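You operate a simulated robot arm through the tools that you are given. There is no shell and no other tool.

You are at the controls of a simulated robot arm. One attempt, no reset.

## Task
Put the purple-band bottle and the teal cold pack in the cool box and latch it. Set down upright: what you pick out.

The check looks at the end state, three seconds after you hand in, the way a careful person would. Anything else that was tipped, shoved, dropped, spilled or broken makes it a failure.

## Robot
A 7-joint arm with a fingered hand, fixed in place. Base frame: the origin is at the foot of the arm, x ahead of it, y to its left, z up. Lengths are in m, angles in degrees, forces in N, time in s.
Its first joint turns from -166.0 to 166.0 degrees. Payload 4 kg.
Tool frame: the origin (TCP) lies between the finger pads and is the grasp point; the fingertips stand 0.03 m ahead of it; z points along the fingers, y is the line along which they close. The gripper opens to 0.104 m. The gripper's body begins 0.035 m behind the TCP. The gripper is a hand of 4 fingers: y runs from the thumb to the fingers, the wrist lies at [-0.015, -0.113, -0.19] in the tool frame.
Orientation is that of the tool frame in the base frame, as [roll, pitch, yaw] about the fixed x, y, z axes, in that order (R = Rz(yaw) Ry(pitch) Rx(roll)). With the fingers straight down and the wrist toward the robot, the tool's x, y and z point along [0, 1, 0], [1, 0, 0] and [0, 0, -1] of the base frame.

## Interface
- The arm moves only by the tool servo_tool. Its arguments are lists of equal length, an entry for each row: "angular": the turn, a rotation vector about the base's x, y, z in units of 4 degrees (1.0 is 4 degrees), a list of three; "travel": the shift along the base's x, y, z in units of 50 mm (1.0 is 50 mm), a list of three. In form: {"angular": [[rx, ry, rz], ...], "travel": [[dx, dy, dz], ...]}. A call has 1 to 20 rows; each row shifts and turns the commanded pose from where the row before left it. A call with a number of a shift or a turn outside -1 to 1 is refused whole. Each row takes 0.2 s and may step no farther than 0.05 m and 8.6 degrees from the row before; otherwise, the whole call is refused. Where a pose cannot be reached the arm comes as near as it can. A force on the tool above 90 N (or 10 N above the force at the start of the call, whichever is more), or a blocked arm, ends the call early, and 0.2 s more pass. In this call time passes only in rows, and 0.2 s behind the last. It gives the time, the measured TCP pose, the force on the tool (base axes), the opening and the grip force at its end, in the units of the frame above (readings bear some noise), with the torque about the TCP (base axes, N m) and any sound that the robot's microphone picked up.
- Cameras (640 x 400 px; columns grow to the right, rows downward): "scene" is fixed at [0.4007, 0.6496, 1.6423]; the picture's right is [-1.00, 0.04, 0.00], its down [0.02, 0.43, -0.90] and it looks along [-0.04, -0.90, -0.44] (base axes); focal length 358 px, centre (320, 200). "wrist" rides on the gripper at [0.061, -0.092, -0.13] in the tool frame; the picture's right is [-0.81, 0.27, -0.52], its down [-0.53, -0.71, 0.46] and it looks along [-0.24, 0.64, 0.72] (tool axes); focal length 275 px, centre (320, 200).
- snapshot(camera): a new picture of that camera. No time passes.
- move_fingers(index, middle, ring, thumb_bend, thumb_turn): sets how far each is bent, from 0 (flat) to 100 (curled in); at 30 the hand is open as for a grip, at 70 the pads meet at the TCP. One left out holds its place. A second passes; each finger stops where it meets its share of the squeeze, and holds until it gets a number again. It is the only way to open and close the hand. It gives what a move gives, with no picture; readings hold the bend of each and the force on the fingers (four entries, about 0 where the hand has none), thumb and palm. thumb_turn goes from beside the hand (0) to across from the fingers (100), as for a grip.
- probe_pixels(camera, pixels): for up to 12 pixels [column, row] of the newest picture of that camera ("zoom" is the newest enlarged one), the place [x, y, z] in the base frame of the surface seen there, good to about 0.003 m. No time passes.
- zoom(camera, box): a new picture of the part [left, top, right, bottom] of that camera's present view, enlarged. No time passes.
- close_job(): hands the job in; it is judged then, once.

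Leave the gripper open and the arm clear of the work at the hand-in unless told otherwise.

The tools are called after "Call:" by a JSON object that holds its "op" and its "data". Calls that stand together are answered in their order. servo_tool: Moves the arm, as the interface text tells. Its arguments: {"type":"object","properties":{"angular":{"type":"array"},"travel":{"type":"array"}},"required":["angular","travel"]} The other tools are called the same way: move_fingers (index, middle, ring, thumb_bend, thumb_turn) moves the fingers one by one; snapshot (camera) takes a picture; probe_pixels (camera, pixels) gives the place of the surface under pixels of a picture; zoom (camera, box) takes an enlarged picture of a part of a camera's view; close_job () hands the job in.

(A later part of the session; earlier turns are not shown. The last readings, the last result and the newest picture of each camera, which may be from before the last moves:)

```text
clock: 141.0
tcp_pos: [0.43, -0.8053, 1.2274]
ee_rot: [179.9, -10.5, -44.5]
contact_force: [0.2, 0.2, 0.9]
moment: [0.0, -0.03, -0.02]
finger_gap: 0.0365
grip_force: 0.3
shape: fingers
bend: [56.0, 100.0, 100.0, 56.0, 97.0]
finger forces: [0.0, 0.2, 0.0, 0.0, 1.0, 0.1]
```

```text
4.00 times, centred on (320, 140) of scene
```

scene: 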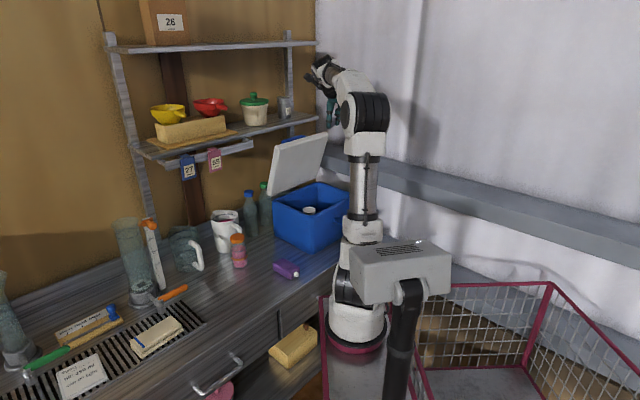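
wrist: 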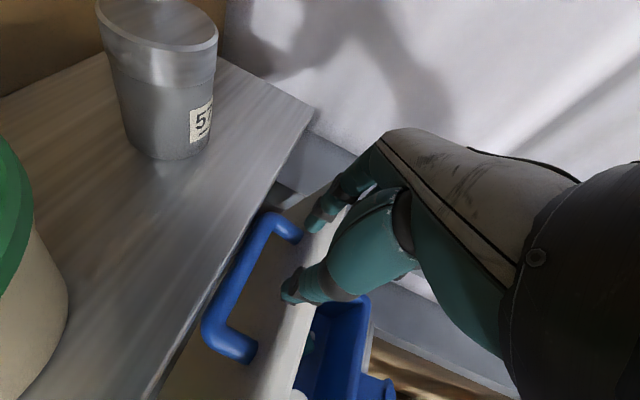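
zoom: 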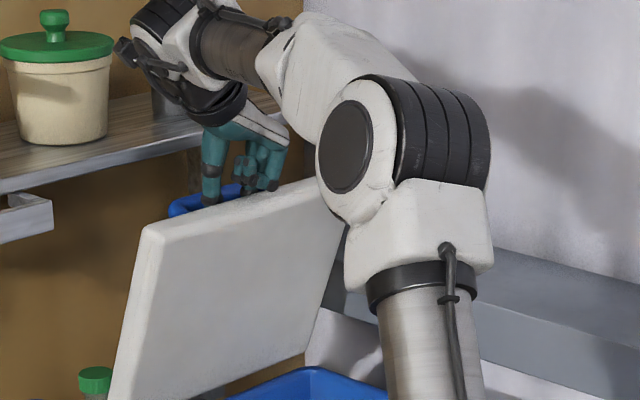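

The thumb tip now touches the lid's face (1 N). Continuing outward in small rows with a slight descent.

Call:
{"op": "servo_tool", "data": {"angular": [[0, 0, 0], [0, 0, 0], [0, 0, 0]], "travel": [[-0.1, 0.1, -0.05], [-0.1, 0.1, -0.05], [-0.1, 0.1, -0.05]]}}

Call:
{"op": "zoom", "data": {"camera": "wrist", "box": [180, 140, 420, 400]}}

Call:
{"op": "zoom", "data": {"camera": "scene", "box": [275, 90, 365, 190]}}

```text
clock: 141.8
tcp_pos: [0.4141, -0.791, 1.2206]
ee_rot: [179.9, -10.5, -44.6]
contact_force: [-0.3, 0.6, -0.4]
moment: [0.01, 0.0, 0.0]
finger_gap: 0.0365
grip_force: 0.1
shape: fingers
bend: [56.0, 100.0, 100.0, 56.0, 97.0]
finger forces: [0.1, 0.1, 0.0, 0.0, 0.0, 0.0]
```

```text
1.54 times, centred on (300, 270) of wrist
```

zoom: 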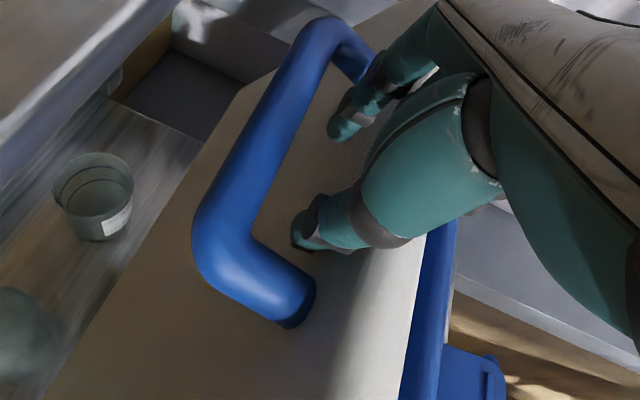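

```text
4.00 times, centred on (320, 140) of scene
```

zoom: 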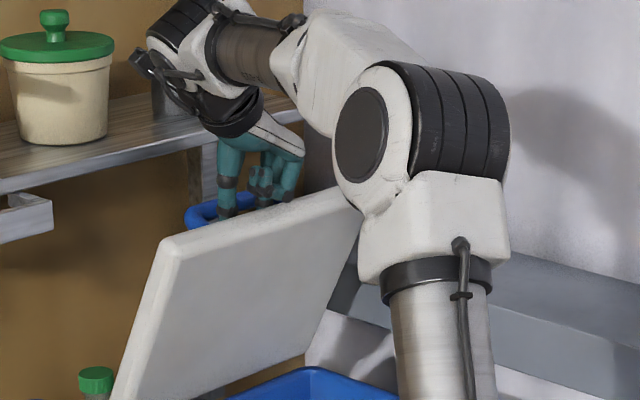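

The lid moved to about 65° and nothing is loaded; it's within the handle's slack. I'm continuing outward and down in small rows.

Call:
{"op": "servo_tool", "data": {"angular": [[0, 0, 0], [0, 0, 0], [0, 0, 0]], "travel": [[-0.1, 0.1, -0.06], [-0.1, 0.1, -0.06], [-0.1, 0.1, -0.06]]}}

Call:
{"op": "zoom", "data": {"camera": "wrist", "box": [180, 140, 420, 400]}}

Call:
{"op": "zoom", "data": {"camera": "scene", "box": [275, 90, 365, 190]}}

```text
clock: 142.6
tcp_pos: [0.4013, -0.7759, 1.2123]
ee_rot: [179.9, -10.6, -44.6]
contact_force: [-0.5, 0.5, 0.7]
moment: [0.01, -0.01, -0.08]
finger_gap: 0.0367
grip_force: 0.6
shape: fingers
bend: [56.0, 100.0, 100.0, 56.0, 97.0]
finger forces: [1.5, 0.0, 0.0, 0.0, 0.1, 0.1]
```

```text
1.54 times, centred on (300, 270) of wrist
```

zoom: 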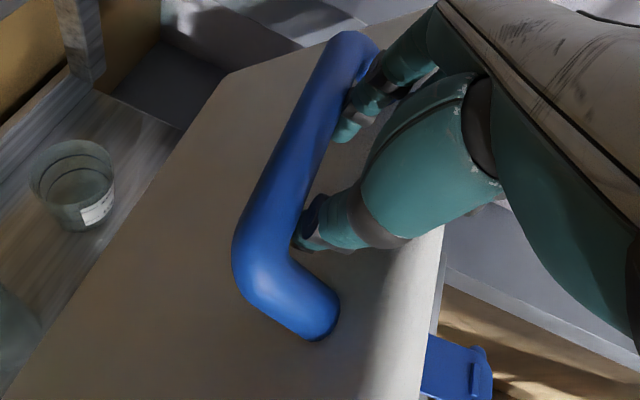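

```text
4.00 times, centred on (320, 140) of scene
```

zoom: 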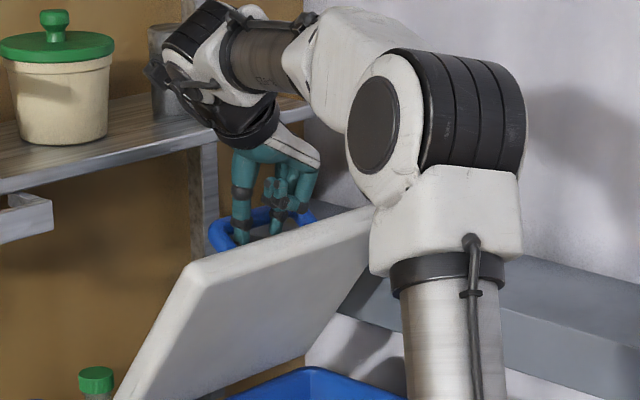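

The bar now rests on the index (1.5 N) with the lid at about 53°, so the descent is under control. I'm following the arc down to about 35°.

Call:
{"op": "servo_tool", "data": {"angular": [[0, 0, 0], [0, 0, 0], [0, 0, 0], [0, 0, 0], [0, 0, 0], [0, 0, 0], [0, 0, 0], [0, 0, 0], [0, 0, 0], [0, 0, 0], [0, 0, 0], [0, 0, 0]], "travel": [[-0.0995, 0.0995, -0.107], [-0.0995, 0.0995, -0.107], [-0.0995, 0.0995, -0.107], [-0.0853, 0.0853, -0.05], [-0.0853, 0.0853, -0.05], [-0.0853, 0.0853, -0.05], [-0.082, 0.082, -0.061], [-0.082, 0.082, -0.061], [-0.082, 0.082, -0.061], [-0.0778, 0.0778, -0.07], [-0.0778, 0.0778, -0.07], [-0.0778, 0.0778, -0.07]]}}

Call:
{"op": "zoom", "data": {"camera": "wrist", "box": [180, 140, 420, 400]}}

Call:
{"op": "zoom", "data": {"camera": "scene", "box": [265, 100, 365, 220]}}

```text
clock: 145.2
tcp_pos: [0.3503, -0.7251, 1.1697]
ee_rot: [180.0, -10.5, -44.6]
contact_force: [-0.8, 0.1, 0.3]
moment: [0.07, 0.01, 0.0]
finger_gap: 0.0365
grip_force: 1.1
shape: fingers
bend: [56.0, 100.0, 100.0, 56.0, 97.0]
finger forces: [1.5, 0.1, 0.1, 0.1, 0.1, 0.1]
```

```text
1.54 times, centred on (300, 270) of wrist
```

zoom: 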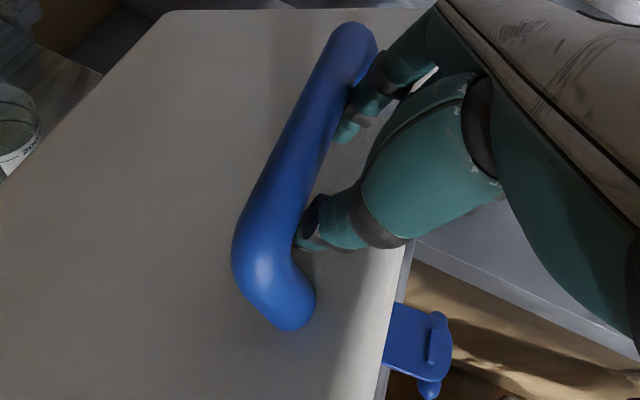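

```text
3.33 times, centred on (315, 160) of scene
```

zoom: 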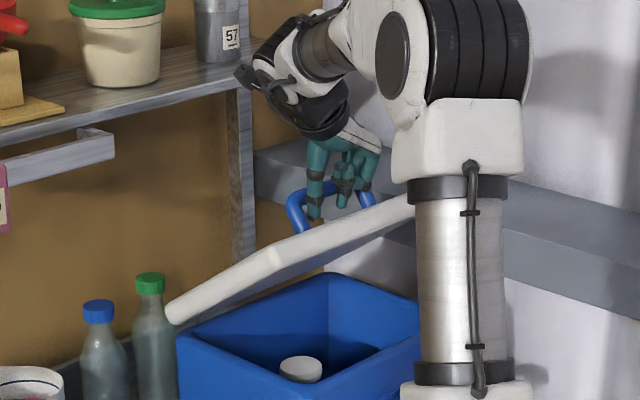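

Smooth: the index still carries 1.5 N with the lid at about 32°. Continuing down to about 15°, tilting the hand a little inward so the finger stays under the bar.

Call:
{"op": "servo_tool", "data": {"angular": [[0, 0, 0], [0, 0, 0], [0, 0, 0], [0, 0, 0], [0, 0, 0], [0, 0, 0], [-0.141, -0.141, 0], [-0.141, -0.141, 0], [-0.141, -0.141, 0], [-0.236, -0.236, 0], [-0.236, -0.236, 0], [-0.236, -0.236, 0]], "travel": [[-0.0787, 0.0787, -0.083], [-0.0787, 0.0787, -0.083], [-0.0787, 0.0787, -0.083], [-0.0679, 0.0679, -0.0887], [-0.0679, 0.0679, -0.0887], [-0.0679, 0.0679, -0.0887], [-0.0632, 0.0632, -0.11], [-0.0632, 0.0632, -0.11], [-0.0632, 0.0632, -0.11], [-0.0575, 0.0575, -0.12], [-0.0575, 0.0575, -0.12], [-0.0575, 0.0575, -0.12]]}}

Call:
{"op": "zoom", "data": {"camera": "wrist", "box": [180, 140, 420, 400]}}

Call:
{"op": "zoom", "data": {"camera": "scene", "box": [255, 110, 365, 240]}}

```text
clock: 147.8
tcp_pos: [0.3089, -0.6831, 1.1084]
ee_rot: [179.7, -17.0, -44.6]
contact_force: [-0.9, 1.1, -0.1]
moment: [0.06, 0.02, -0.08]
finger_gap: 0.0361
grip_force: 1.2
shape: fingers
bend: [56.0, 100.0, 100.0, 56.0, 97.0]
finger forces: [2.1, 0.0, 0.0, 0.0, 0.1, 0.0]
```

```text
1.54 times, centred on (300, 270) of wrist
```

zoom: 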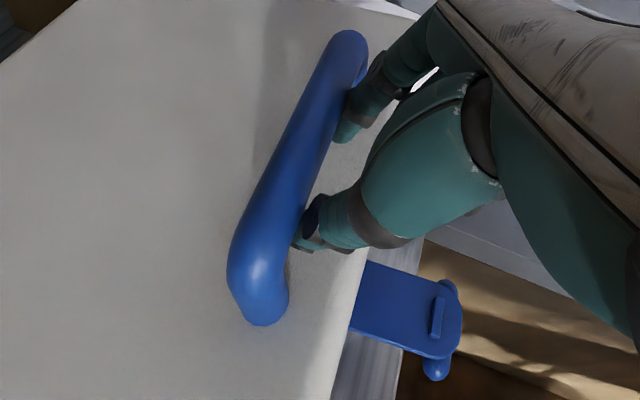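

```text
3.08 times, centred on (310, 175) of scene
```

zoom: 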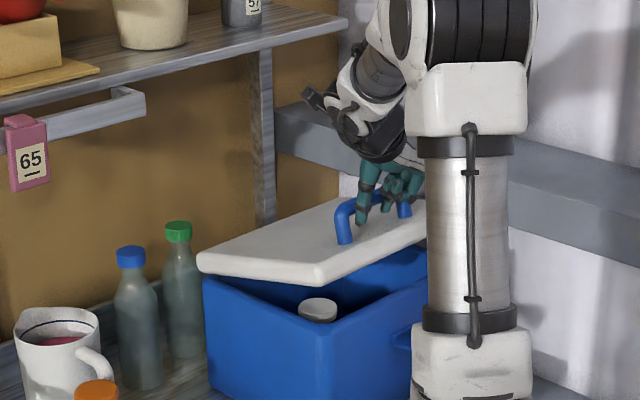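

The lid is at about 13° and still supported. Going down to nearly closed.

Call:
{"op": "servo_tool", "data": {"angular": [[-0.236, -0.236, 0], [-0.236, -0.236, 0], [-0.236, -0.236, 0], [-0.206, -0.206, 0], [-0.206, -0.206, 0], [-0.206, -0.206, 0], [-0.14, -0.14, 0], [-0.14, -0.14, 0]], "travel": [[-0.0481, 0.0481, -0.1327], [-0.0481, 0.0481, -0.1327], [-0.0481, 0.0481, -0.1327], [-0.0415, 0.0415, -0.1313], [-0.0415, 0.0415, -0.1313], [-0.0415, 0.0415, -0.1313], [-0.037, 0.037, -0.14], [-0.037, 0.037, -0.14]]}}

Call:
{"op": "zoom", "data": {"camera": "wrist", "box": [180, 140, 420, 400]}}

Call:
{"op": "zoom", "data": {"camera": "scene", "box": [255, 110, 365, 240]}}

```text
clock: 149.6
tcp_pos: [0.2888, -0.6671, 1.0555]
ee_rot: [179.8, -26.1, -44.5]
contact_force: [-0.9, 1.3, -0.6]
moment: [0.04, -0.01, -0.06]
finger_gap: 0.0356
grip_force: 1.1
shape: fingers
bend: [56.0, 100.0, 100.0, 56.0, 97.0]
finger forces: [2.0, 0.0, 0.1, 0.0, 0.0, 0.0]
```

```text
1.54 times, centred on (300, 270) of wrist
```

zoom: 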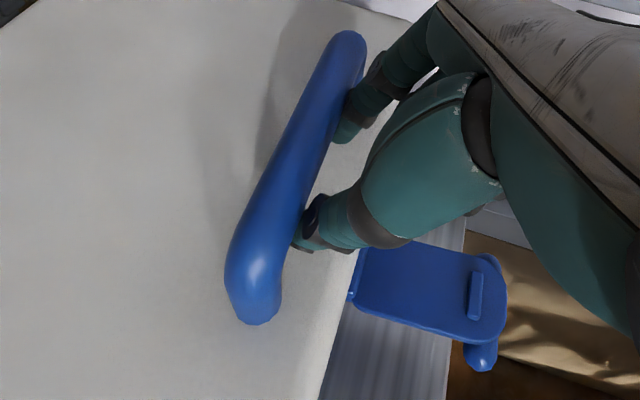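

```text
3.08 times, centred on (310, 175) of scene
```

zoom: 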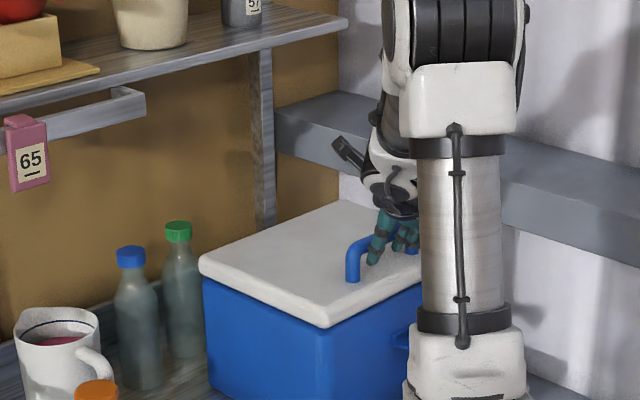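

Almost closed. I'm easing down the last few millimetres and then backing the finger out, forward and up.

Call:
{"op": "servo_tool", "data": {"angular": [[0, 0, 0], [0, 0, 0], [0, 0, 0]], "travel": [[-0.04, 0.04, -0.08], [-0.05, 0.05, -0.06], [-0.08, 0.08, 0]]}}

Call:
{"op": "zoom", "data": {"camera": "wrist", "box": [180, 140, 420, 400]}}

Call:
{"op": "zoom", "data": {"camera": "scene", "box": [255, 110, 365, 240]}}

```text
clock: 150.4
tcp_pos: [0.2821, -0.6581, 1.0484]
ee_rot: [179.8, -26.0, -44.6]
contact_force: [0.1, 0.2, -0.5]
moment: [0.03, 0.0, 0.02]
finger_gap: 0.0361
grip_force: 0.0
shape: fingers
bend: [56.0, 100.0, 100.0, 56.0, 97.0]
finger forces: [0.0, 0.0, 0.0, 0.0, 0.0, 0.0]
```

```text
1.54 times, centred on (300, 270) of wrist
```

zoom: 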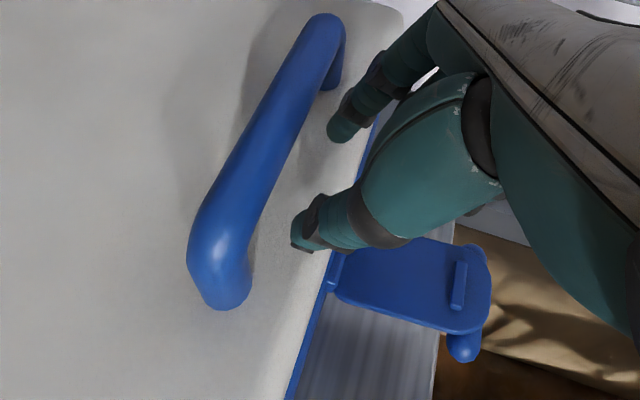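

```text
3.08 times, centred on (310, 175) of scene
```

zoom: 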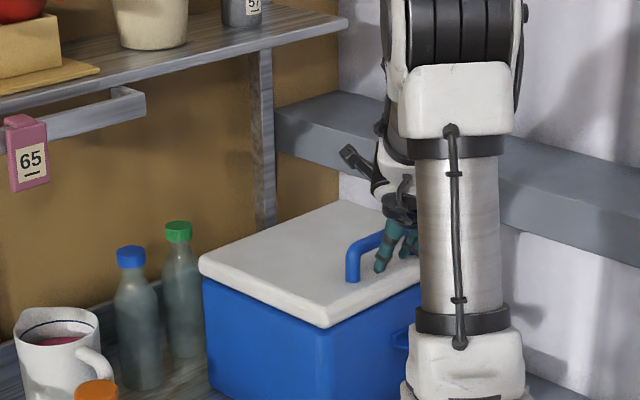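

The lid is closed and my finger is free. I'm retreating up and outward, then measuring the latch.

Call:
{"op": "servo_tool", "data": {"angular": [[0, 0, 0], [0, 0, 0], [0, 0, 0], [0, 0, 0], [0, 0, 0], [0, 0, 0]], "travel": [[-0.12, 0.12, 0.2], [-0.12, 0.12, 0.3], [-0.12, 0.12, 0.4], [-0.12, 0.12, 0.4], [-0.12, 0.12, 0.4], [-0.12, 0.12, 0.4]]}}

Call:
{"op": "snapshot", "data": {"camera": "wrist"}}

Call:
{"op": "snapshot", "data": {"camera": "scene"}}

```text
clock: 151.8
tcp_pos: [0.2463, -0.622, 1.1537]
ee_rot: [179.8, -25.8, -44.6]
contact_force: [0.1, 0.0, -0.3]
moment: [0.0, 0.0, 0.0]
finger_gap: 0.0361
grip_force: 0.0
shape: fingers
bend: [56.0, 100.0, 100.0, 56.0, 97.0]
finger forces: [0.0, 0.1, 0.0, 0.1, 0.1, 0.1]
```

```text
taken
```

wrist: 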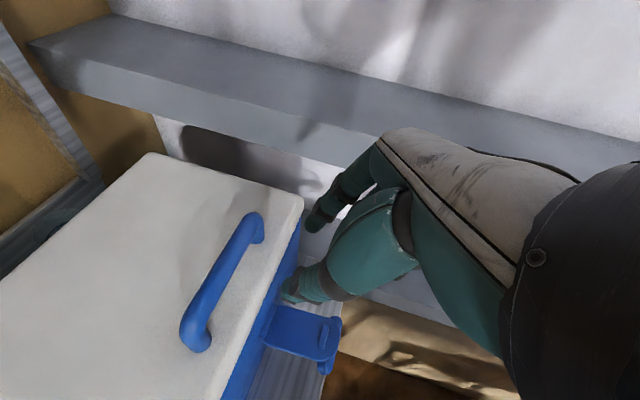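

```text
taken
```

scene: 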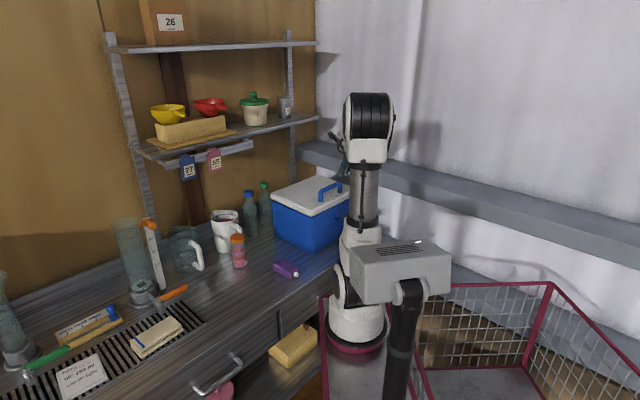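

Call:
{"op": "zoom", "data": {"camera": "wrist", "box": [220, 270, 380, 400]}}

Call:
{"op": "probe_pixels", "data": {"camera": "wrist", "pixels": [[270, 320], [285, 330], [300, 345], [315, 355], [325, 366], [335, 320], [322, 338], [275, 308], [310, 318], [262, 345], [250, 370], [290, 340]]}}

```text
3.08 times, centred on (300, 335) of wrist
```

zoom: 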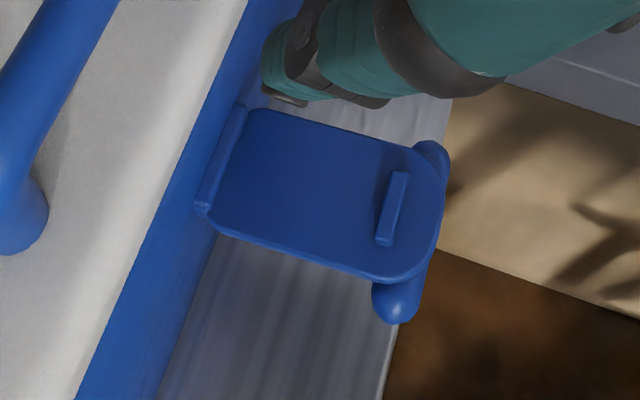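

```text
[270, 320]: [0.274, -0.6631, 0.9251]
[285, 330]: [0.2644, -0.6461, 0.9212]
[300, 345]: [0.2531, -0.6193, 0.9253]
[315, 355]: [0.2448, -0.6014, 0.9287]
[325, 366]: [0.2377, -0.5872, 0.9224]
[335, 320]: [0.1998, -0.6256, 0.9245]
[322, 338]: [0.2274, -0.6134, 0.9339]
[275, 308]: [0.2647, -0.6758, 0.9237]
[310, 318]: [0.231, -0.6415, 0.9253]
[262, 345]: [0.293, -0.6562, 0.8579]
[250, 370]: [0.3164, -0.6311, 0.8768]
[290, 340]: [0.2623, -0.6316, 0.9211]
```

The open latch plate lies horizontal at z≈0.924, with its bar at u≈0.087 and z≈0.911. I'll pinch the bar's ends again (as when unlatching) and swing it up onto the lid. That needs yaw 135, so I'm moving to free space near the starting pose and turning gradually while watching the reach flags.

Call:
{"op": "servo_tool", "data": {"angular": [[0.65, 0.65, 0], [0.65, 0.65, 0], [0.65, 0.65, 0], [0.65, 0.65, 0], [0.65, 0.65, 0], [0.65, 0.65, 0], [0.65, 0.65, 0], [0, 0, 1], [0, 0, 1], [0, 0, 1], [0, 0, 1], [0, 0, 1], [0, 0, 1], [0, 0, 1], [0, 0, 1], [0, 0, 1], [0, 0, 1], [0, 0, 1]], "travel": [[0, 0, 0.5], [0, 0, 0.5], [0, 0, 0.5], [0, 0, 0.5], [0, 0, 0.5], [0, 0, 0.4], [0, 0, 0.3], [0, 0, 0], [0, 0, 0], [0, 0, 0], [0, 0, 0], [0, 0, 0], [0, 0, 0], [0, 0, 0], [0, 0, 0], [0, 0, 0], [0, 0, 0], [0, 0, 0]]}}

Call:
{"op": "snapshot", "data": {"camera": "scene"}}

```text
clock: 155.6
tcp_pos: [0.248, -0.6171, 1.321]
ee_rot: [179.3, -0.1, -3.5]
contact_force: [0.3, -0.1, 0.5]
moment: [0.02, 0.01, -0.01]
finger_gap: 0.0363
grip_force: 0.1
shape: fingers
bend: [56.0, 100.0, 100.0, 56.0, 97.0]
finger forces: [0.0, 0.1, 0.0, 0.0, 0.0, 0.1]
out of reach, approached as far as the arm can: row 14, 15
```

```text
taken
```

scene: 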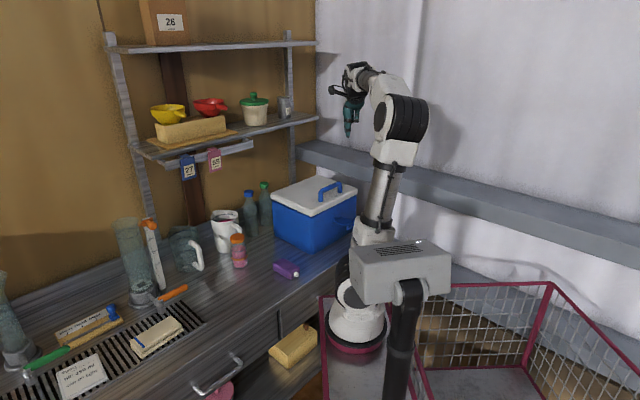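

Good, the elbow is high now. Continuing the turn by +45° in place.

Call:
{"op": "servo_tool", "data": {"angular": [[0, 0, 1], [0, 0, 1], [0, 0, 1], [0, 0, 1], [0, 0, 1], [0, 0, 1], [0, 0, 1], [0, 0, 1], [0, 0, 1], [0, 0, 1], [0, 0, 1], [0, 0, 1]], "travel": [[-0.1, 0.05, 0], [-0.1, 0.05, 0], [-0.1, 0.05, 0], [-0.1, 0.05, 0], [-0.1, 0.05, 0], [-0.1, 0.05, 0], [-0.1, 0.05, 0], [-0.1, 0.05, 0], [0, 0, 0], [0, 0, 0], [0, 0, 0], [0, 0, 0]]}}

Call:
{"op": "snapshot", "data": {"camera": "scene"}}

```text
clock: 158.2
tcp_pos: [0.2101, -0.5924, 1.3188]
ee_rot: [179.3, -0.3, 44.3]
contact_force: [-0.1, 0.8, 0.2]
moment: [-0.03, 0.03, 0.01]
finger_gap: 0.0361
grip_force: 0.0
shape: fingers
bend: [56.0, 100.0, 100.0, 56.0, 97.0]
finger forces: [0.0, 0.1, 0.0, 0.1, 0.1, 0.1]
out of reach, approached as far as the arm can: row 12
```

```text
taken
```

scene: 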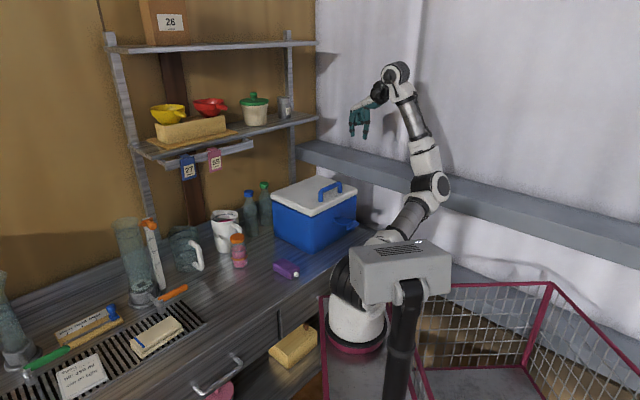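

At yaw 45 the elbow swings low again and nears a limit, so yaw 135 isn't practical from here. But yaw −45 also puts thumb and index on the bar's two ends, with the other fingers on the outer side. I'm turning back to yaw −45 here in free space.

Call:
{"op": "servo_tool", "data": {"angular": [[0, 0, -1], [0, 0, -1], [0, 0, -1], [0, 0, -1], [0, 0, -1], [0, 0, -1], [0, 0, -1], [0, 0, -1], [0, 0, -1], [0, 0, -1], [0, 0, -1], [0, 0, -1], [0, 0, -1], [0, 0, -1], [0, 0, -1], [0, 0, -1], [0, 0, -1], [0, 0, -1], [0, 0, -1], [0, 0, -1]], "travel": [[0.05, -0.02, 0], [0.05, -0.02, 0], [0.05, -0.02, 0], [0.05, -0.02, 0], [0.05, -0.02, 0], [0.05, -0.02, 0], [0.05, -0.02, 0], [0.05, -0.02, 0], [0, 0, 0], [0, 0, 0], [0, 0, 0], [0, 0, 0], [0, 0, 0], [0, 0, 0], [0, 0, 0], [0, 0, 0], [0, 0, 0], [0, 0, 0], [0, 0, 0], [0, 0, 0]]}}

Call:
{"op": "move_fingers", "data": {"index": 33, "middle": 0, "ring": 0, "thumb_bend": 33}}

Call:
{"op": "snapshot", "data": {"camera": "scene"}}

```text
clock: 162.4
tcp_pos: [0.2312, -0.6005, 1.3191]
ee_rot: [179.3, -0.2, -35.6]
contact_force: [0.8, -0.9, 0.9]
moment: [0.0, -0.03, 0.01]
finger_gap: 0.0361
grip_force: 0.1
shape: fingers
bend: [56.0, 100.0, 100.0, 56.0, 97.0]
finger forces: [0.1, 0.0, 0.1, 0.0, 0.0, 0.0]
```

```text
clock: 163.4
tcp_pos: [0.2309, -0.601, 1.3195]
ee_rot: [179.3, -0.3, -35.6]
contact_force: [-0.3, 0.3, -0.3]
moment: [0.01, -0.01, 0.02]
finger_gap: 0.0953
grip_force: 0.1
shape: fingers
bend: [33.0, 0.0, 0.0, 33.0, 97.0]
finger forces: [0.0, 0.0, 0.0, 0.0, 0.0, 0.0]
```

```text
taken
```

scene: 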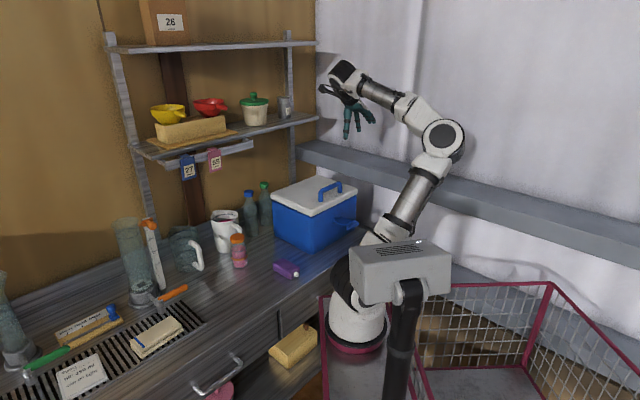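

The elbow is high again, like at the beginning, with yaw −36 and no warnings. I'm finishing the yaw and descending in front of the box to z≈1.05 above the latch bar.

Call:
{"op": "servo_tool", "data": {"angular": [[0, 0, -0.8], [0, 0, -0.8], [0, 0, -0.75], [0, 0, 0], [0, 0, 0], [0, 0, 0], [0, 0, 0], [0, 0, 0], [0, 0, 0]], "travel": [[-0.1, 0.013, 0], [-0.1, 0.013, 0], [-0.1, 0.014, 0], [0, 0, -0.9], [0, 0, -0.9], [0, 0, -0.9], [0, 0, -0.9], [0, 0, -0.9], [0, 0, -0.9]]}}

Call:
{"op": "snapshot", "data": {"camera": "wrist"}}

Call:
{"op": "snapshot", "data": {"camera": "scene"}}

```text
clock: 165.4
tcp_pos: [0.216, -0.5969, 1.0499]
ee_rot: [179.4, -0.3, -45.0]
contact_force: [-0.3, 0.1, 0.1]
moment: [-0.02, -0.02, 0.02]
finger_gap: 0.0955
grip_force: 0.1
shape: fingers
bend: [33.0, 0.0, 0.0, 33.0, 97.0]
finger forces: [0.0, 0.0, 0.0, 0.1, 0.1, 0.1]
```

```text
taken
```

wrist: 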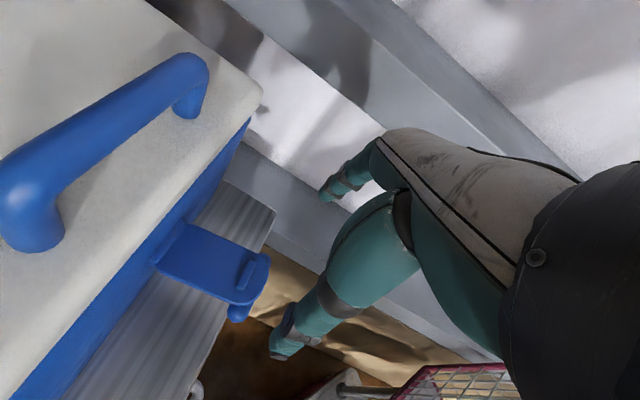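

```text
taken
```

scene: 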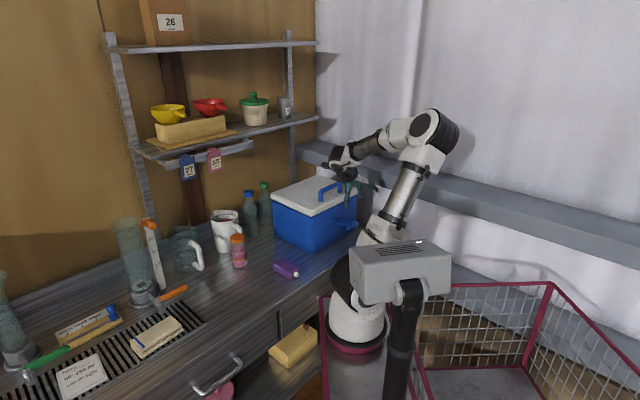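

Reached without warnings. I'm probing the latch bar and plate in this closer view.

Call:
{"op": "zoom", "data": {"camera": "wrist", "box": [130, 200, 310, 340]}}

Call:
{"op": "probe_pixels", "data": {"camera": "wrist", "pixels": [[237, 316], [232, 308], [262, 265], [248, 290], [200, 260], [180, 250], [225, 285], [245, 270], [160, 265], [190, 232], [266, 275]]}}

```text
2.86 times, centred on (220, 270) of wrist
```

zoom: 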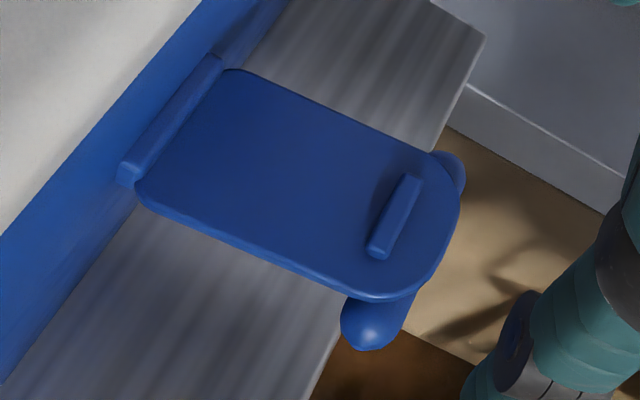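

```text
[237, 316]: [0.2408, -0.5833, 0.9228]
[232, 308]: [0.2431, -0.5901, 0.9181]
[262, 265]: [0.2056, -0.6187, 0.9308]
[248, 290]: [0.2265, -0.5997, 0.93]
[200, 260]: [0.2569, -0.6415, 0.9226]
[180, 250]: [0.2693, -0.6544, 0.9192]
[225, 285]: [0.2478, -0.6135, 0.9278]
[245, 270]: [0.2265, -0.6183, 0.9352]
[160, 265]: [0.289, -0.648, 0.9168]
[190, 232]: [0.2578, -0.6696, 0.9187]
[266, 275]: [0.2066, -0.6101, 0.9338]
```

The plate is tilted 11° above horizontal with the bar centre at about u=0.0895, z=0.918. The TCP is already above it, so I'm descending to z≈0.930 with thumb and index passing the bar's ends.

Call:
{"op": "servo_tool", "data": {"angular": [[0, 0, 0], [0, 0, 0], [0, 0, 0], [0, 0, 0], [0, 0, 0], [0, 0, 0]], "travel": [[-0.01, -0.01, -0.4], [-0.01, -0.01, -0.4], [0, 0, -0.4], [0, 0, -0.4], [0, 0, -0.4], [0, 0, -0.4]]}}

Call:
{"op": "snapshot", "data": {"camera": "wrist"}}

Call:
{"op": "zoom", "data": {"camera": "scene", "box": [290, 130, 400, 260]}}

```text
clock: 166.8
tcp_pos: [0.2149, -0.5988, 0.9292]
ee_rot: [179.3, -0.3, -45.0]
contact_force: [-0.7, -0.1, -0.3]
moment: [0.03, 0.02, -0.02]
finger_gap: 0.0954
grip_force: 0.0
shape: fingers
bend: [33.0, 0.0, 0.0, 33.0, 97.0]
finger forces: [0.0, 0.0, 0.0, 0.0, 0.1, 0.1]
```

```text
taken
```

wrist: 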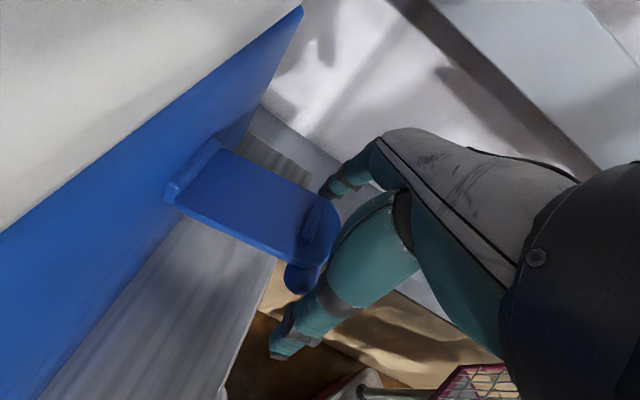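

```text
3.08 times, centred on (345, 195) of scene
```

zoom: 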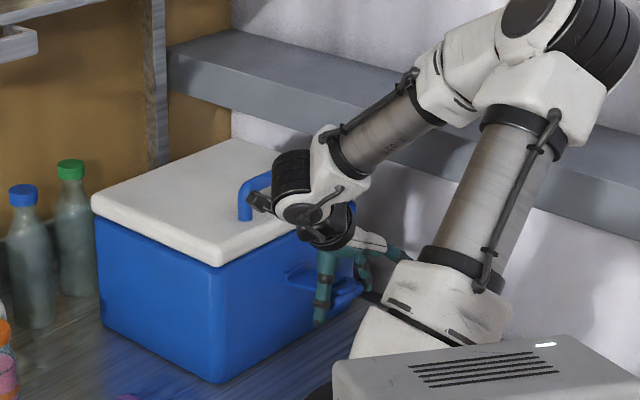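

Thumb and index flank the bar with no contact. Closing just those two to pinch its ends.

Call:
{"op": "move_fingers", "data": {"index": 60, "thumb_bend": 60}}

Call:
{"op": "snapshot", "data": {"camera": "wrist"}}

```text
clock: 167.8
tcp_pos: [0.2146, -0.5989, 0.9294]
ee_rot: [179.2, -0.2, -45.1]
contact_force: [-4.7, -0.6, 0.6]
moment: [-0.06, 0.08, -0.05]
finger_gap: 0.0662
grip_force: 13.2
shape: fingers
bend: [41.0, 0.0, 0.0, 50.0, 97.0]
finger forces: [14.9, 0.0, 0.0, 0.1, 11.0, 0.0]
```

```text
taken
```

wrist: 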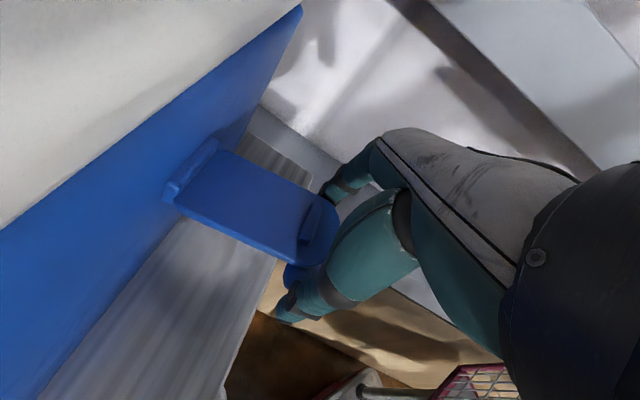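

The bar is pinched with about 13 N. I'm lifting it along its arc around the hinge to about 40° first.

Call:
{"op": "servo_tool", "data": {"angular": [[0, 0, 0], [0, 0, 0], [0, 0, 0], [0, 0, 0], [0, 0, 0], [0, 0, 0], [0, 0, 0], [0, 0, 0]], "travel": [[0.0085, -0.0085, 0.14], [0.0085, -0.0085, 0.14], [0.0255, -0.0255, 0.136], [0.0255, -0.0255, 0.136], [0.0417, -0.0417, 0.127], [0.0417, -0.0417, 0.127], [0.0573, -0.0573, 0.115], [0.0573, -0.0573, 0.115]]}}

Call:
{"op": "snapshot", "data": {"camera": "wrist"}}

Call:
{"op": "zoom", "data": {"camera": "scene", "box": [290, 130, 400, 260]}}

```text
clock: 169.6
tcp_pos: [0.2287, -0.6128, 0.9818]
ee_rot: [179.3, -0.2, -44.9]
contact_force: [-2.4, 3.1, 2.1]
moment: [0.21, -0.03, 0.02]
finger_gap: 0.0661
grip_force: 12.5
shape: fingers
bend: [41.0, 0.0, 0.0, 50.0, 99.0]
finger forces: [12.0, 0.1, 0.0, 0.0, 12.9, 0.0]
```

```text
taken
```

wrist: 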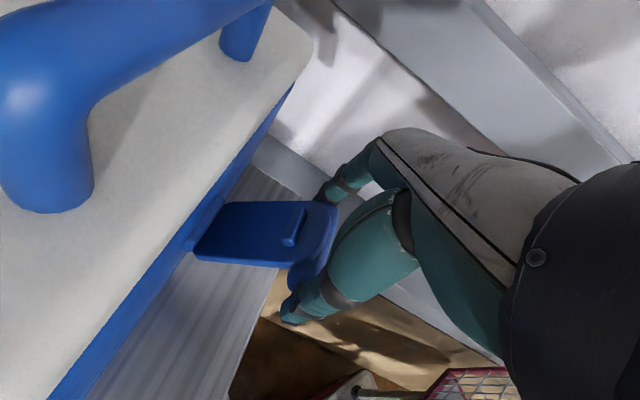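

```text
3.08 times, centred on (345, 195) of scene
```

zoom: 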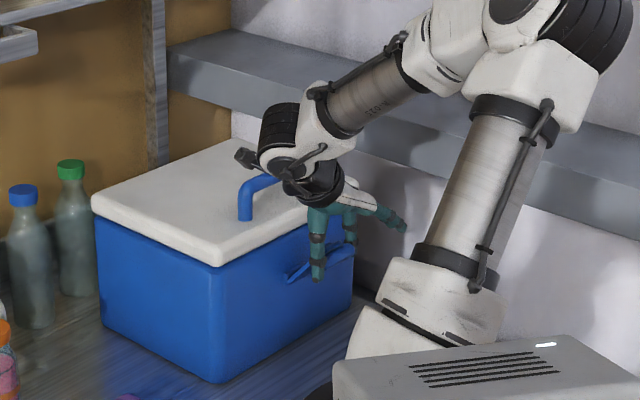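

The plate is at about 40° and still pinched. Continuing to upright.

Call:
{"op": "servo_tool", "data": {"angular": [[0, 0, 0], [0, 0, 0], [0, 0, 0], [0, 0, 0], [0, 0, 0], [0, 0, 0], [0, 0, 0]], "travel": [[0.07, -0.07, 0.099], [0.07, -0.07, 0.099], [0.0813, -0.0813, 0.081], [0.0813, -0.0813, 0.081], [0.0898, -0.0898, 0.059], [0.0898, -0.0898, 0.059], [0.0962, -0.0962, 0.036]]}}

Call:
{"op": "snapshot", "data": {"camera": "wrist"}}

Call:
{"op": "zoom", "data": {"camera": "scene", "box": [290, 130, 400, 260]}}

```text
clock: 171.2
tcp_pos: [0.2578, -0.6426, 1.0073]
ee_rot: [179.3, -0.2, -44.9]
contact_force: [0.2, 2.2, 4.1]
moment: [0.21, -0.06, 0.15]
finger_gap: 0.0648
grip_force: 12.2
shape: fingers
bend: [42.0, 0.0, 0.0, 50.0, 99.0]
finger forces: [10.9, 0.0, 0.0, 0.1, 13.3, 0.1]
```

```text
taken
```

wrist: 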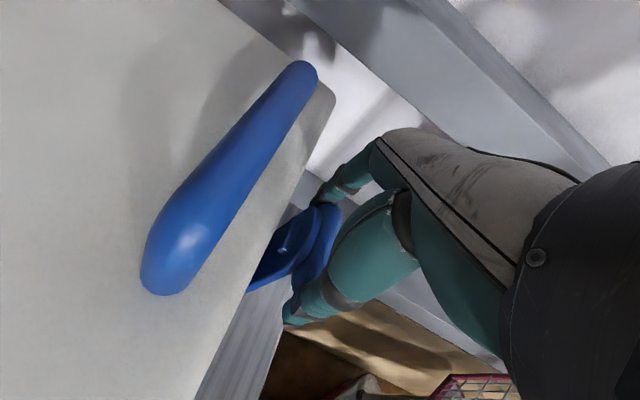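

```text
3.08 times, centred on (345, 195) of scene
```

zoom: 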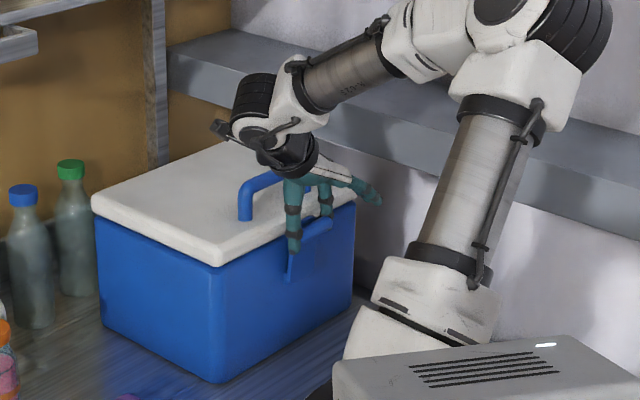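

Almost upright. I'm pushing the last few millimetres inward while pinching and listening for a click.

Call:
{"op": "servo_tool", "data": {"angular": [[0, 0, 0], [0, 0, 0], [0, 0, 0]], "travel": [[0.07, -0.07, 0.02], [0.06, -0.06, 0.01], [0.04, -0.04, 0]]}}

Call:
{"op": "snapshot", "data": {"camera": "wrist"}}

Call:
{"op": "zoom", "data": {"camera": "scene", "box": [310, 160, 370, 240]}}

```text
clock: 172.0
tcp_pos: [0.2668, -0.6493, 1.0081]
ee_rot: [179.4, -0.2, -44.9]
contact_force: [-3.2, 6.2, 3.6]
moment: [0.14, -0.01, 0.24]
finger_gap: 0.0626
grip_force: 9.9
shape: fingers
bend: [44.0, 0.0, 0.0, 50.0, 100.0]
finger forces: [8.0, 0.0, 0.1, 0.0, 12.4, 0.0]
```

```text
taken
```

wrist: 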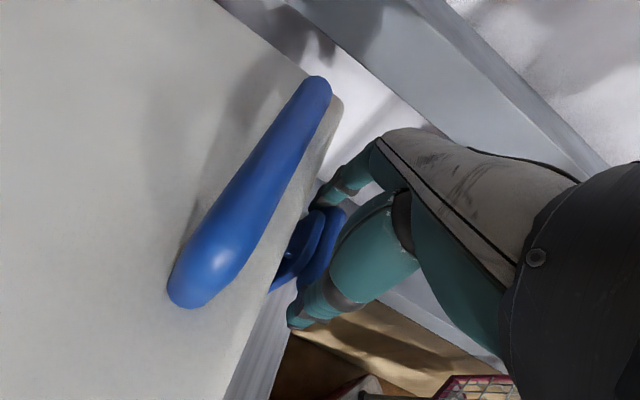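

```text
5.00 times, centred on (340, 200) of scene
```

zoom: 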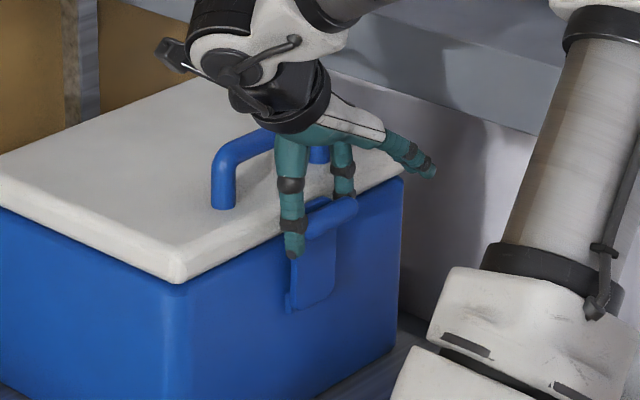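

About 6.6 N outward resistance now, near the snap point. I'm probing how far the plate still is from closed.

Call:
{"op": "probe_pixels", "data": {"camera": "zoom", "pixels": [[330, 216], [345, 210], [318, 225], [315, 270], [325, 285], [300, 300], [310, 255], [352, 203], [293, 300], [292, 240]]}}

Call:
{"op": "zoom", "data": {"camera": "wrist", "box": [240, 170, 380, 340]}}

```text
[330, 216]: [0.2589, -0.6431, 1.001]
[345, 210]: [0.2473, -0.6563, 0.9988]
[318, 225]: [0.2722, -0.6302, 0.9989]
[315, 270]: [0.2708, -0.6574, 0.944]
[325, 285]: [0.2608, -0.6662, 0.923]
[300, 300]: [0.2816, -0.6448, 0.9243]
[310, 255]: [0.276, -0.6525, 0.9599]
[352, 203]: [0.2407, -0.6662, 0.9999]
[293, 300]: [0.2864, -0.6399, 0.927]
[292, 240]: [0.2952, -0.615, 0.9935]
```

```text
2.35 times, centred on (310, 255) of wrist
```

zoom: 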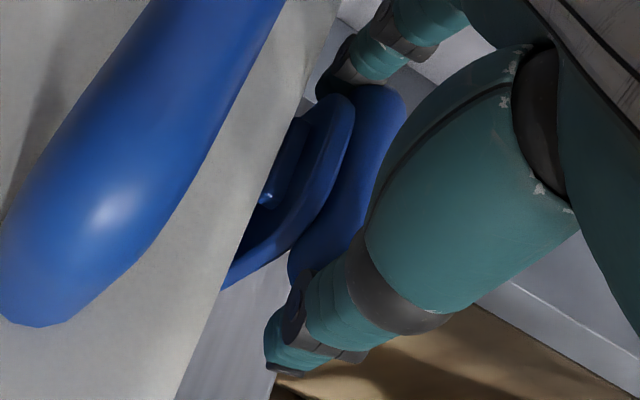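

The bar is within about 1.5 mm of its original latched position. I'm pushing 3 mm further inward with the pinch.

Call:
{"op": "servo_tool", "data": {"angular": [[0, 0, 0], [0, 0, 0]], "travel": [[0.025, -0.025, 0], [0.025, -0.025, 0]]}}

Call:
{"op": "zoom", "data": {"camera": "scene", "box": [310, 160, 370, 240]}}

Call:
{"op": "probe_pixels", "data": {"camera": "zoom", "pixels": [[330, 216], [345, 210], [318, 225], [315, 270], [310, 255], [300, 300]]}}

```text
clock: 172.6
tcp_pos: [0.2694, -0.6528, 1.0093]
ee_rot: [179.3, -0.2, -45.1]
contact_force: [-0.7, -1.5, 0.1]
moment: [-0.03, 0.08, -0.14]
finger_gap: 0.049
grip_force: 5.7
shape: fingers
bend: [48.0, 0.0, 0.0, 55.0, 96.0]
finger forces: [6.2, 0.0, 0.0, 0.0, 5.0, 0.0]
```

```text
5.00 times, centred on (340, 200) of scene
```

zoom: 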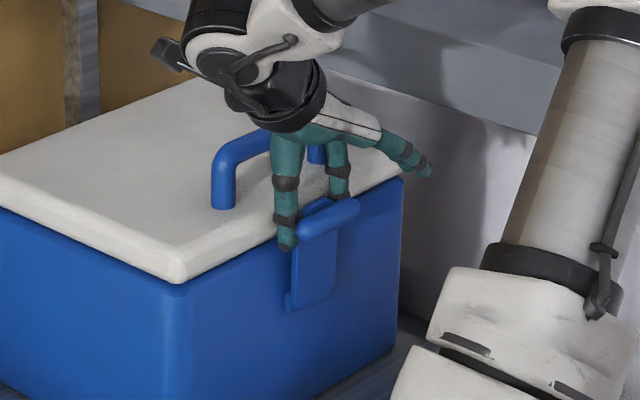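

```text
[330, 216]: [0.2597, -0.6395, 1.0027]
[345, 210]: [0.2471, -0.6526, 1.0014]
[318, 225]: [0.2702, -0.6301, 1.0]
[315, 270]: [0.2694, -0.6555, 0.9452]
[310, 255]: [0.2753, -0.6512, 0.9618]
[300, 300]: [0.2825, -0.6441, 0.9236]
```

The fingertips slipped past the bar onto the plate's sides, and the latch is about 3.5 mm short of closed, so it needs a firmer push from the front. I'm opening the two fingers and seeing whether the latch stays up.

Call:
{"op": "move_fingers", "data": {"index": 33, "thumb_bend": 33}}

Call:
{"op": "zoom", "data": {"camera": "scene", "box": [310, 160, 370, 240]}}

Call:
{"op": "zoom", "data": {"camera": "wrist", "box": [240, 170, 380, 340]}}

```text
clock: 173.6
tcp_pos: [0.2687, -0.6524, 1.0098]
ee_rot: [179.3, -0.2, -44.9]
contact_force: [0.0, -0.5, -0.3]
moment: [-0.01, -0.01, -0.01]
finger_gap: 0.0954
grip_force: 0.1
shape: fingers
bend: [33.0, 0.0, 0.0, 33.0, 97.0]
finger forces: [0.1, 0.1, 0.0, 0.0, 0.0, 0.0]
```

```text
5.00 times, centred on (340, 200) of scene
```

zoom: 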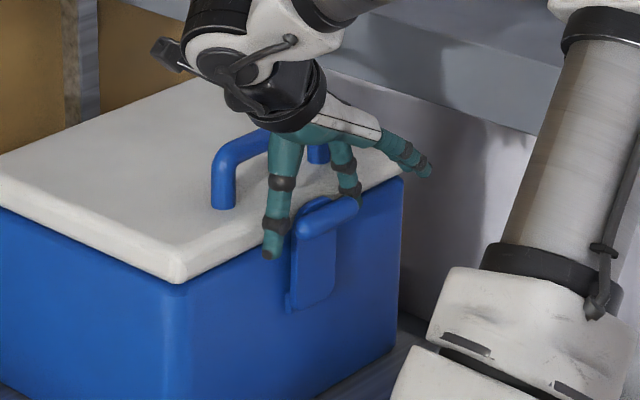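

```text
2.35 times, centred on (310, 255) of wrist
```

zoom: 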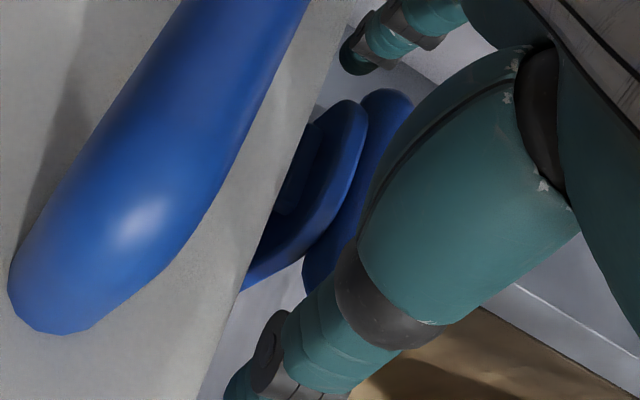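

The latch stays up on its own. I'm backing straight out past the bar ends, then closing the fingers into a solid tip and pressing the bar from the front.

Call:
{"op": "servo_tool", "data": {"angular": [[0, 0, 0], [0, 0, 0], [0, 0, 0], [0, 0, 0]], "travel": [[-0.23, 0.23, 0], [-0.23, 0.23, 0], [-0.23, 0.23, 0], [-0.23, 0.23, -0.05]]}}

Call:
{"op": "move_fingers", "data": {"index": 70, "middle": 70, "ring": 70, "thumb_bend": 68}}

Call:
{"op": "snapshot", "data": {"camera": "wrist"}}

Call:
{"op": "zoom", "data": {"camera": "scene", "box": [300, 140, 390, 250]}}

```text
clock: 174.6
tcp_pos: [0.2232, -0.6059, 1.0065]
ee_rot: [179.2, -0.2, -45.0]
contact_force: [0.0, -1.0, -0.5]
moment: [0.01, 0.03, 0.03]
finger_gap: 0.0955
grip_force: 0.1
shape: fingers
bend: [33.0, 0.0, 0.0, 33.0, 97.0]
finger forces: [0.0, 0.0, 0.0, 0.1, 0.0, 0.0]
```

```text
clock: 175.6
tcp_pos: [0.2216, -0.6059, 1.0067]
ee_rot: [179.3, -0.2, -45.1]
contact_force: [0.0, 0.6, 0.4]
moment: [0.01, 0.02, -0.01]
finger_gap: 0.004
grip_force: 0.0
shape: fingers
bend: [70.0, 70.0, 70.0, 68.0, 97.0]
finger forces: [0.0, 0.1, 0.1, 0.0, 0.1, 0.0]
```

```text
taken
```

wrist: 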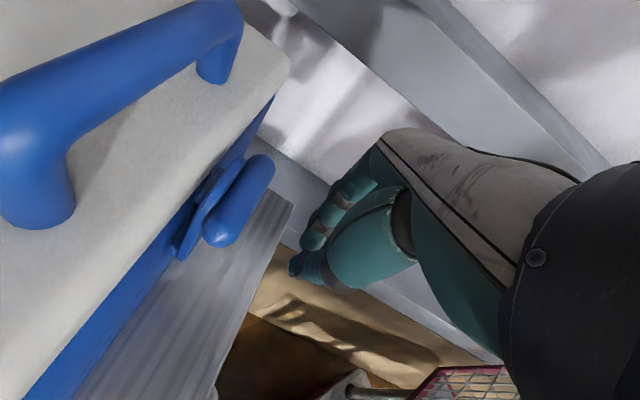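

```text
3.64 times, centred on (345, 195) of scene
```

zoom: 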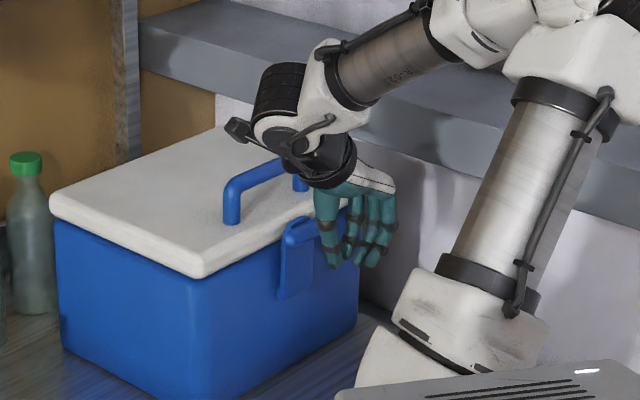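

The latch is standing at about 87°. I'm pressing inward with the closed fingers: first to near contact, then in 2.5 mm rows.

Call:
{"op": "servo_tool", "data": {"angular": [[0, 0, 0], [0, 0, 0], [0, 0, 0], [0, 0, 0], [0, 0, 0], [0, 0, 0], [0, 0, 0]], "travel": [[0.099, -0.099, -0.04], [0.099, -0.099, -0.02], [0.099, -0.099, 0], [0.085, -0.085, 0], [0.035, -0.035, 0], [0.035, -0.035, 0], [0.035, -0.035, 0]]}}

Call:
{"op": "zoom", "data": {"camera": "wrist", "box": [130, 100, 370, 320]}}

Call:
{"op": "zoom", "data": {"camera": "scene", "box": [310, 160, 370, 240]}}

```text
clock: 177.2
tcp_pos: [0.2462, -0.6322, 1.0018]
ee_rot: [179.3, -0.2, -45.0]
contact_force: [0.2, 0.9, 0.5]
moment: [-0.01, 0.02, -0.02]
finger_gap: 0.004
grip_force: 0.1
shape: fingers
bend: [70.0, 70.0, 70.0, 68.0, 97.0]
finger forces: [0.3, 0.0, 0.0, 0.1, 0.0, 0.0]
```

```text
1.82 times, centred on (250, 210) of wrist
```

zoom: 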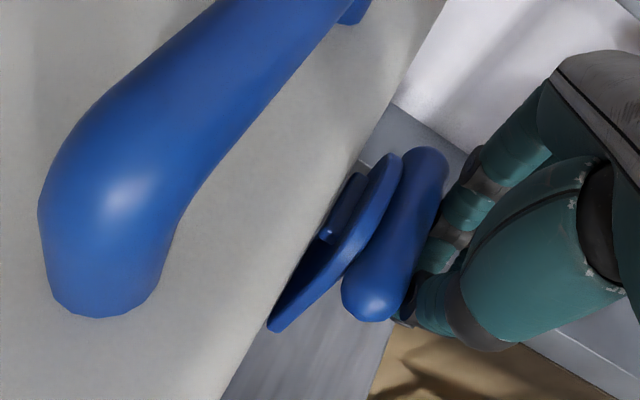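

```text
5.00 times, centred on (340, 200) of scene
```

zoom: 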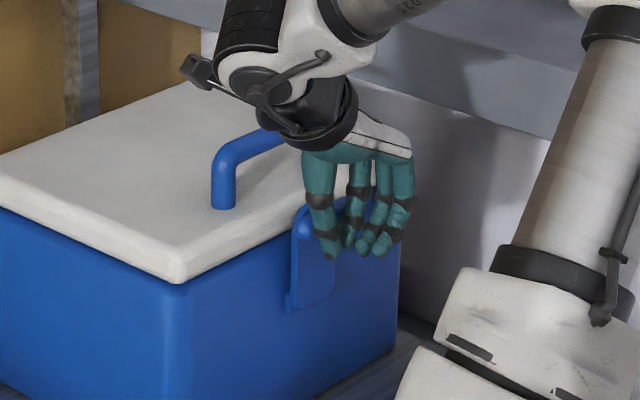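

Just at contact. The rib on the plate's inner side meets the lid edge, so I'm pressing on in small rows.

Call:
{"op": "servo_tool", "data": {"angular": [[0, 0, 0], [0, 0, 0], [0, 0, 0], [0, 0, 0]], "travel": [[0.035, -0.035, 0], [0.035, -0.035, 0], [0.035, -0.035, 0], [0.035, -0.035, 0]]}}

Call:
{"op": "zoom", "data": {"camera": "wrist", "box": [130, 100, 370, 320]}}

Call:
{"op": "zoom", "data": {"camera": "scene", "box": [310, 160, 370, 240]}}

```text
clock: 178.2
tcp_pos: [0.2507, -0.6355, 1.0025]
ee_rot: [179.3, 0.0, -45.2]
contact_force: [-24.8, 27.5, 2.8]
moment: [0.17, 0.15, -0.32]
finger_gap: 0.0027
grip_force: 19.4
shape: fingers
bend: [70.0, 70.0, 70.0, 67.0, 99.0]
finger forces: [33.0, 0.0, 0.0, 0.1, 4.7, 0.1]
```

```text
1.82 times, centred on (250, 210) of wrist
```

zoom: 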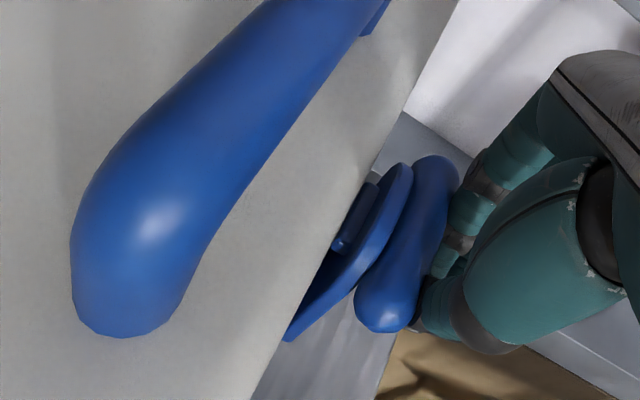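

```text
5.00 times, centred on (340, 200) of scene
```

zoom: 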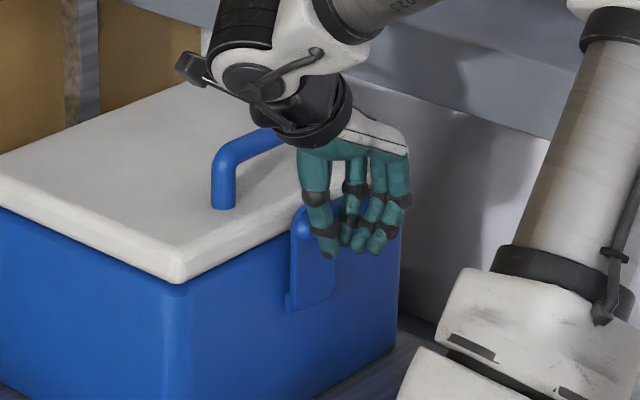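

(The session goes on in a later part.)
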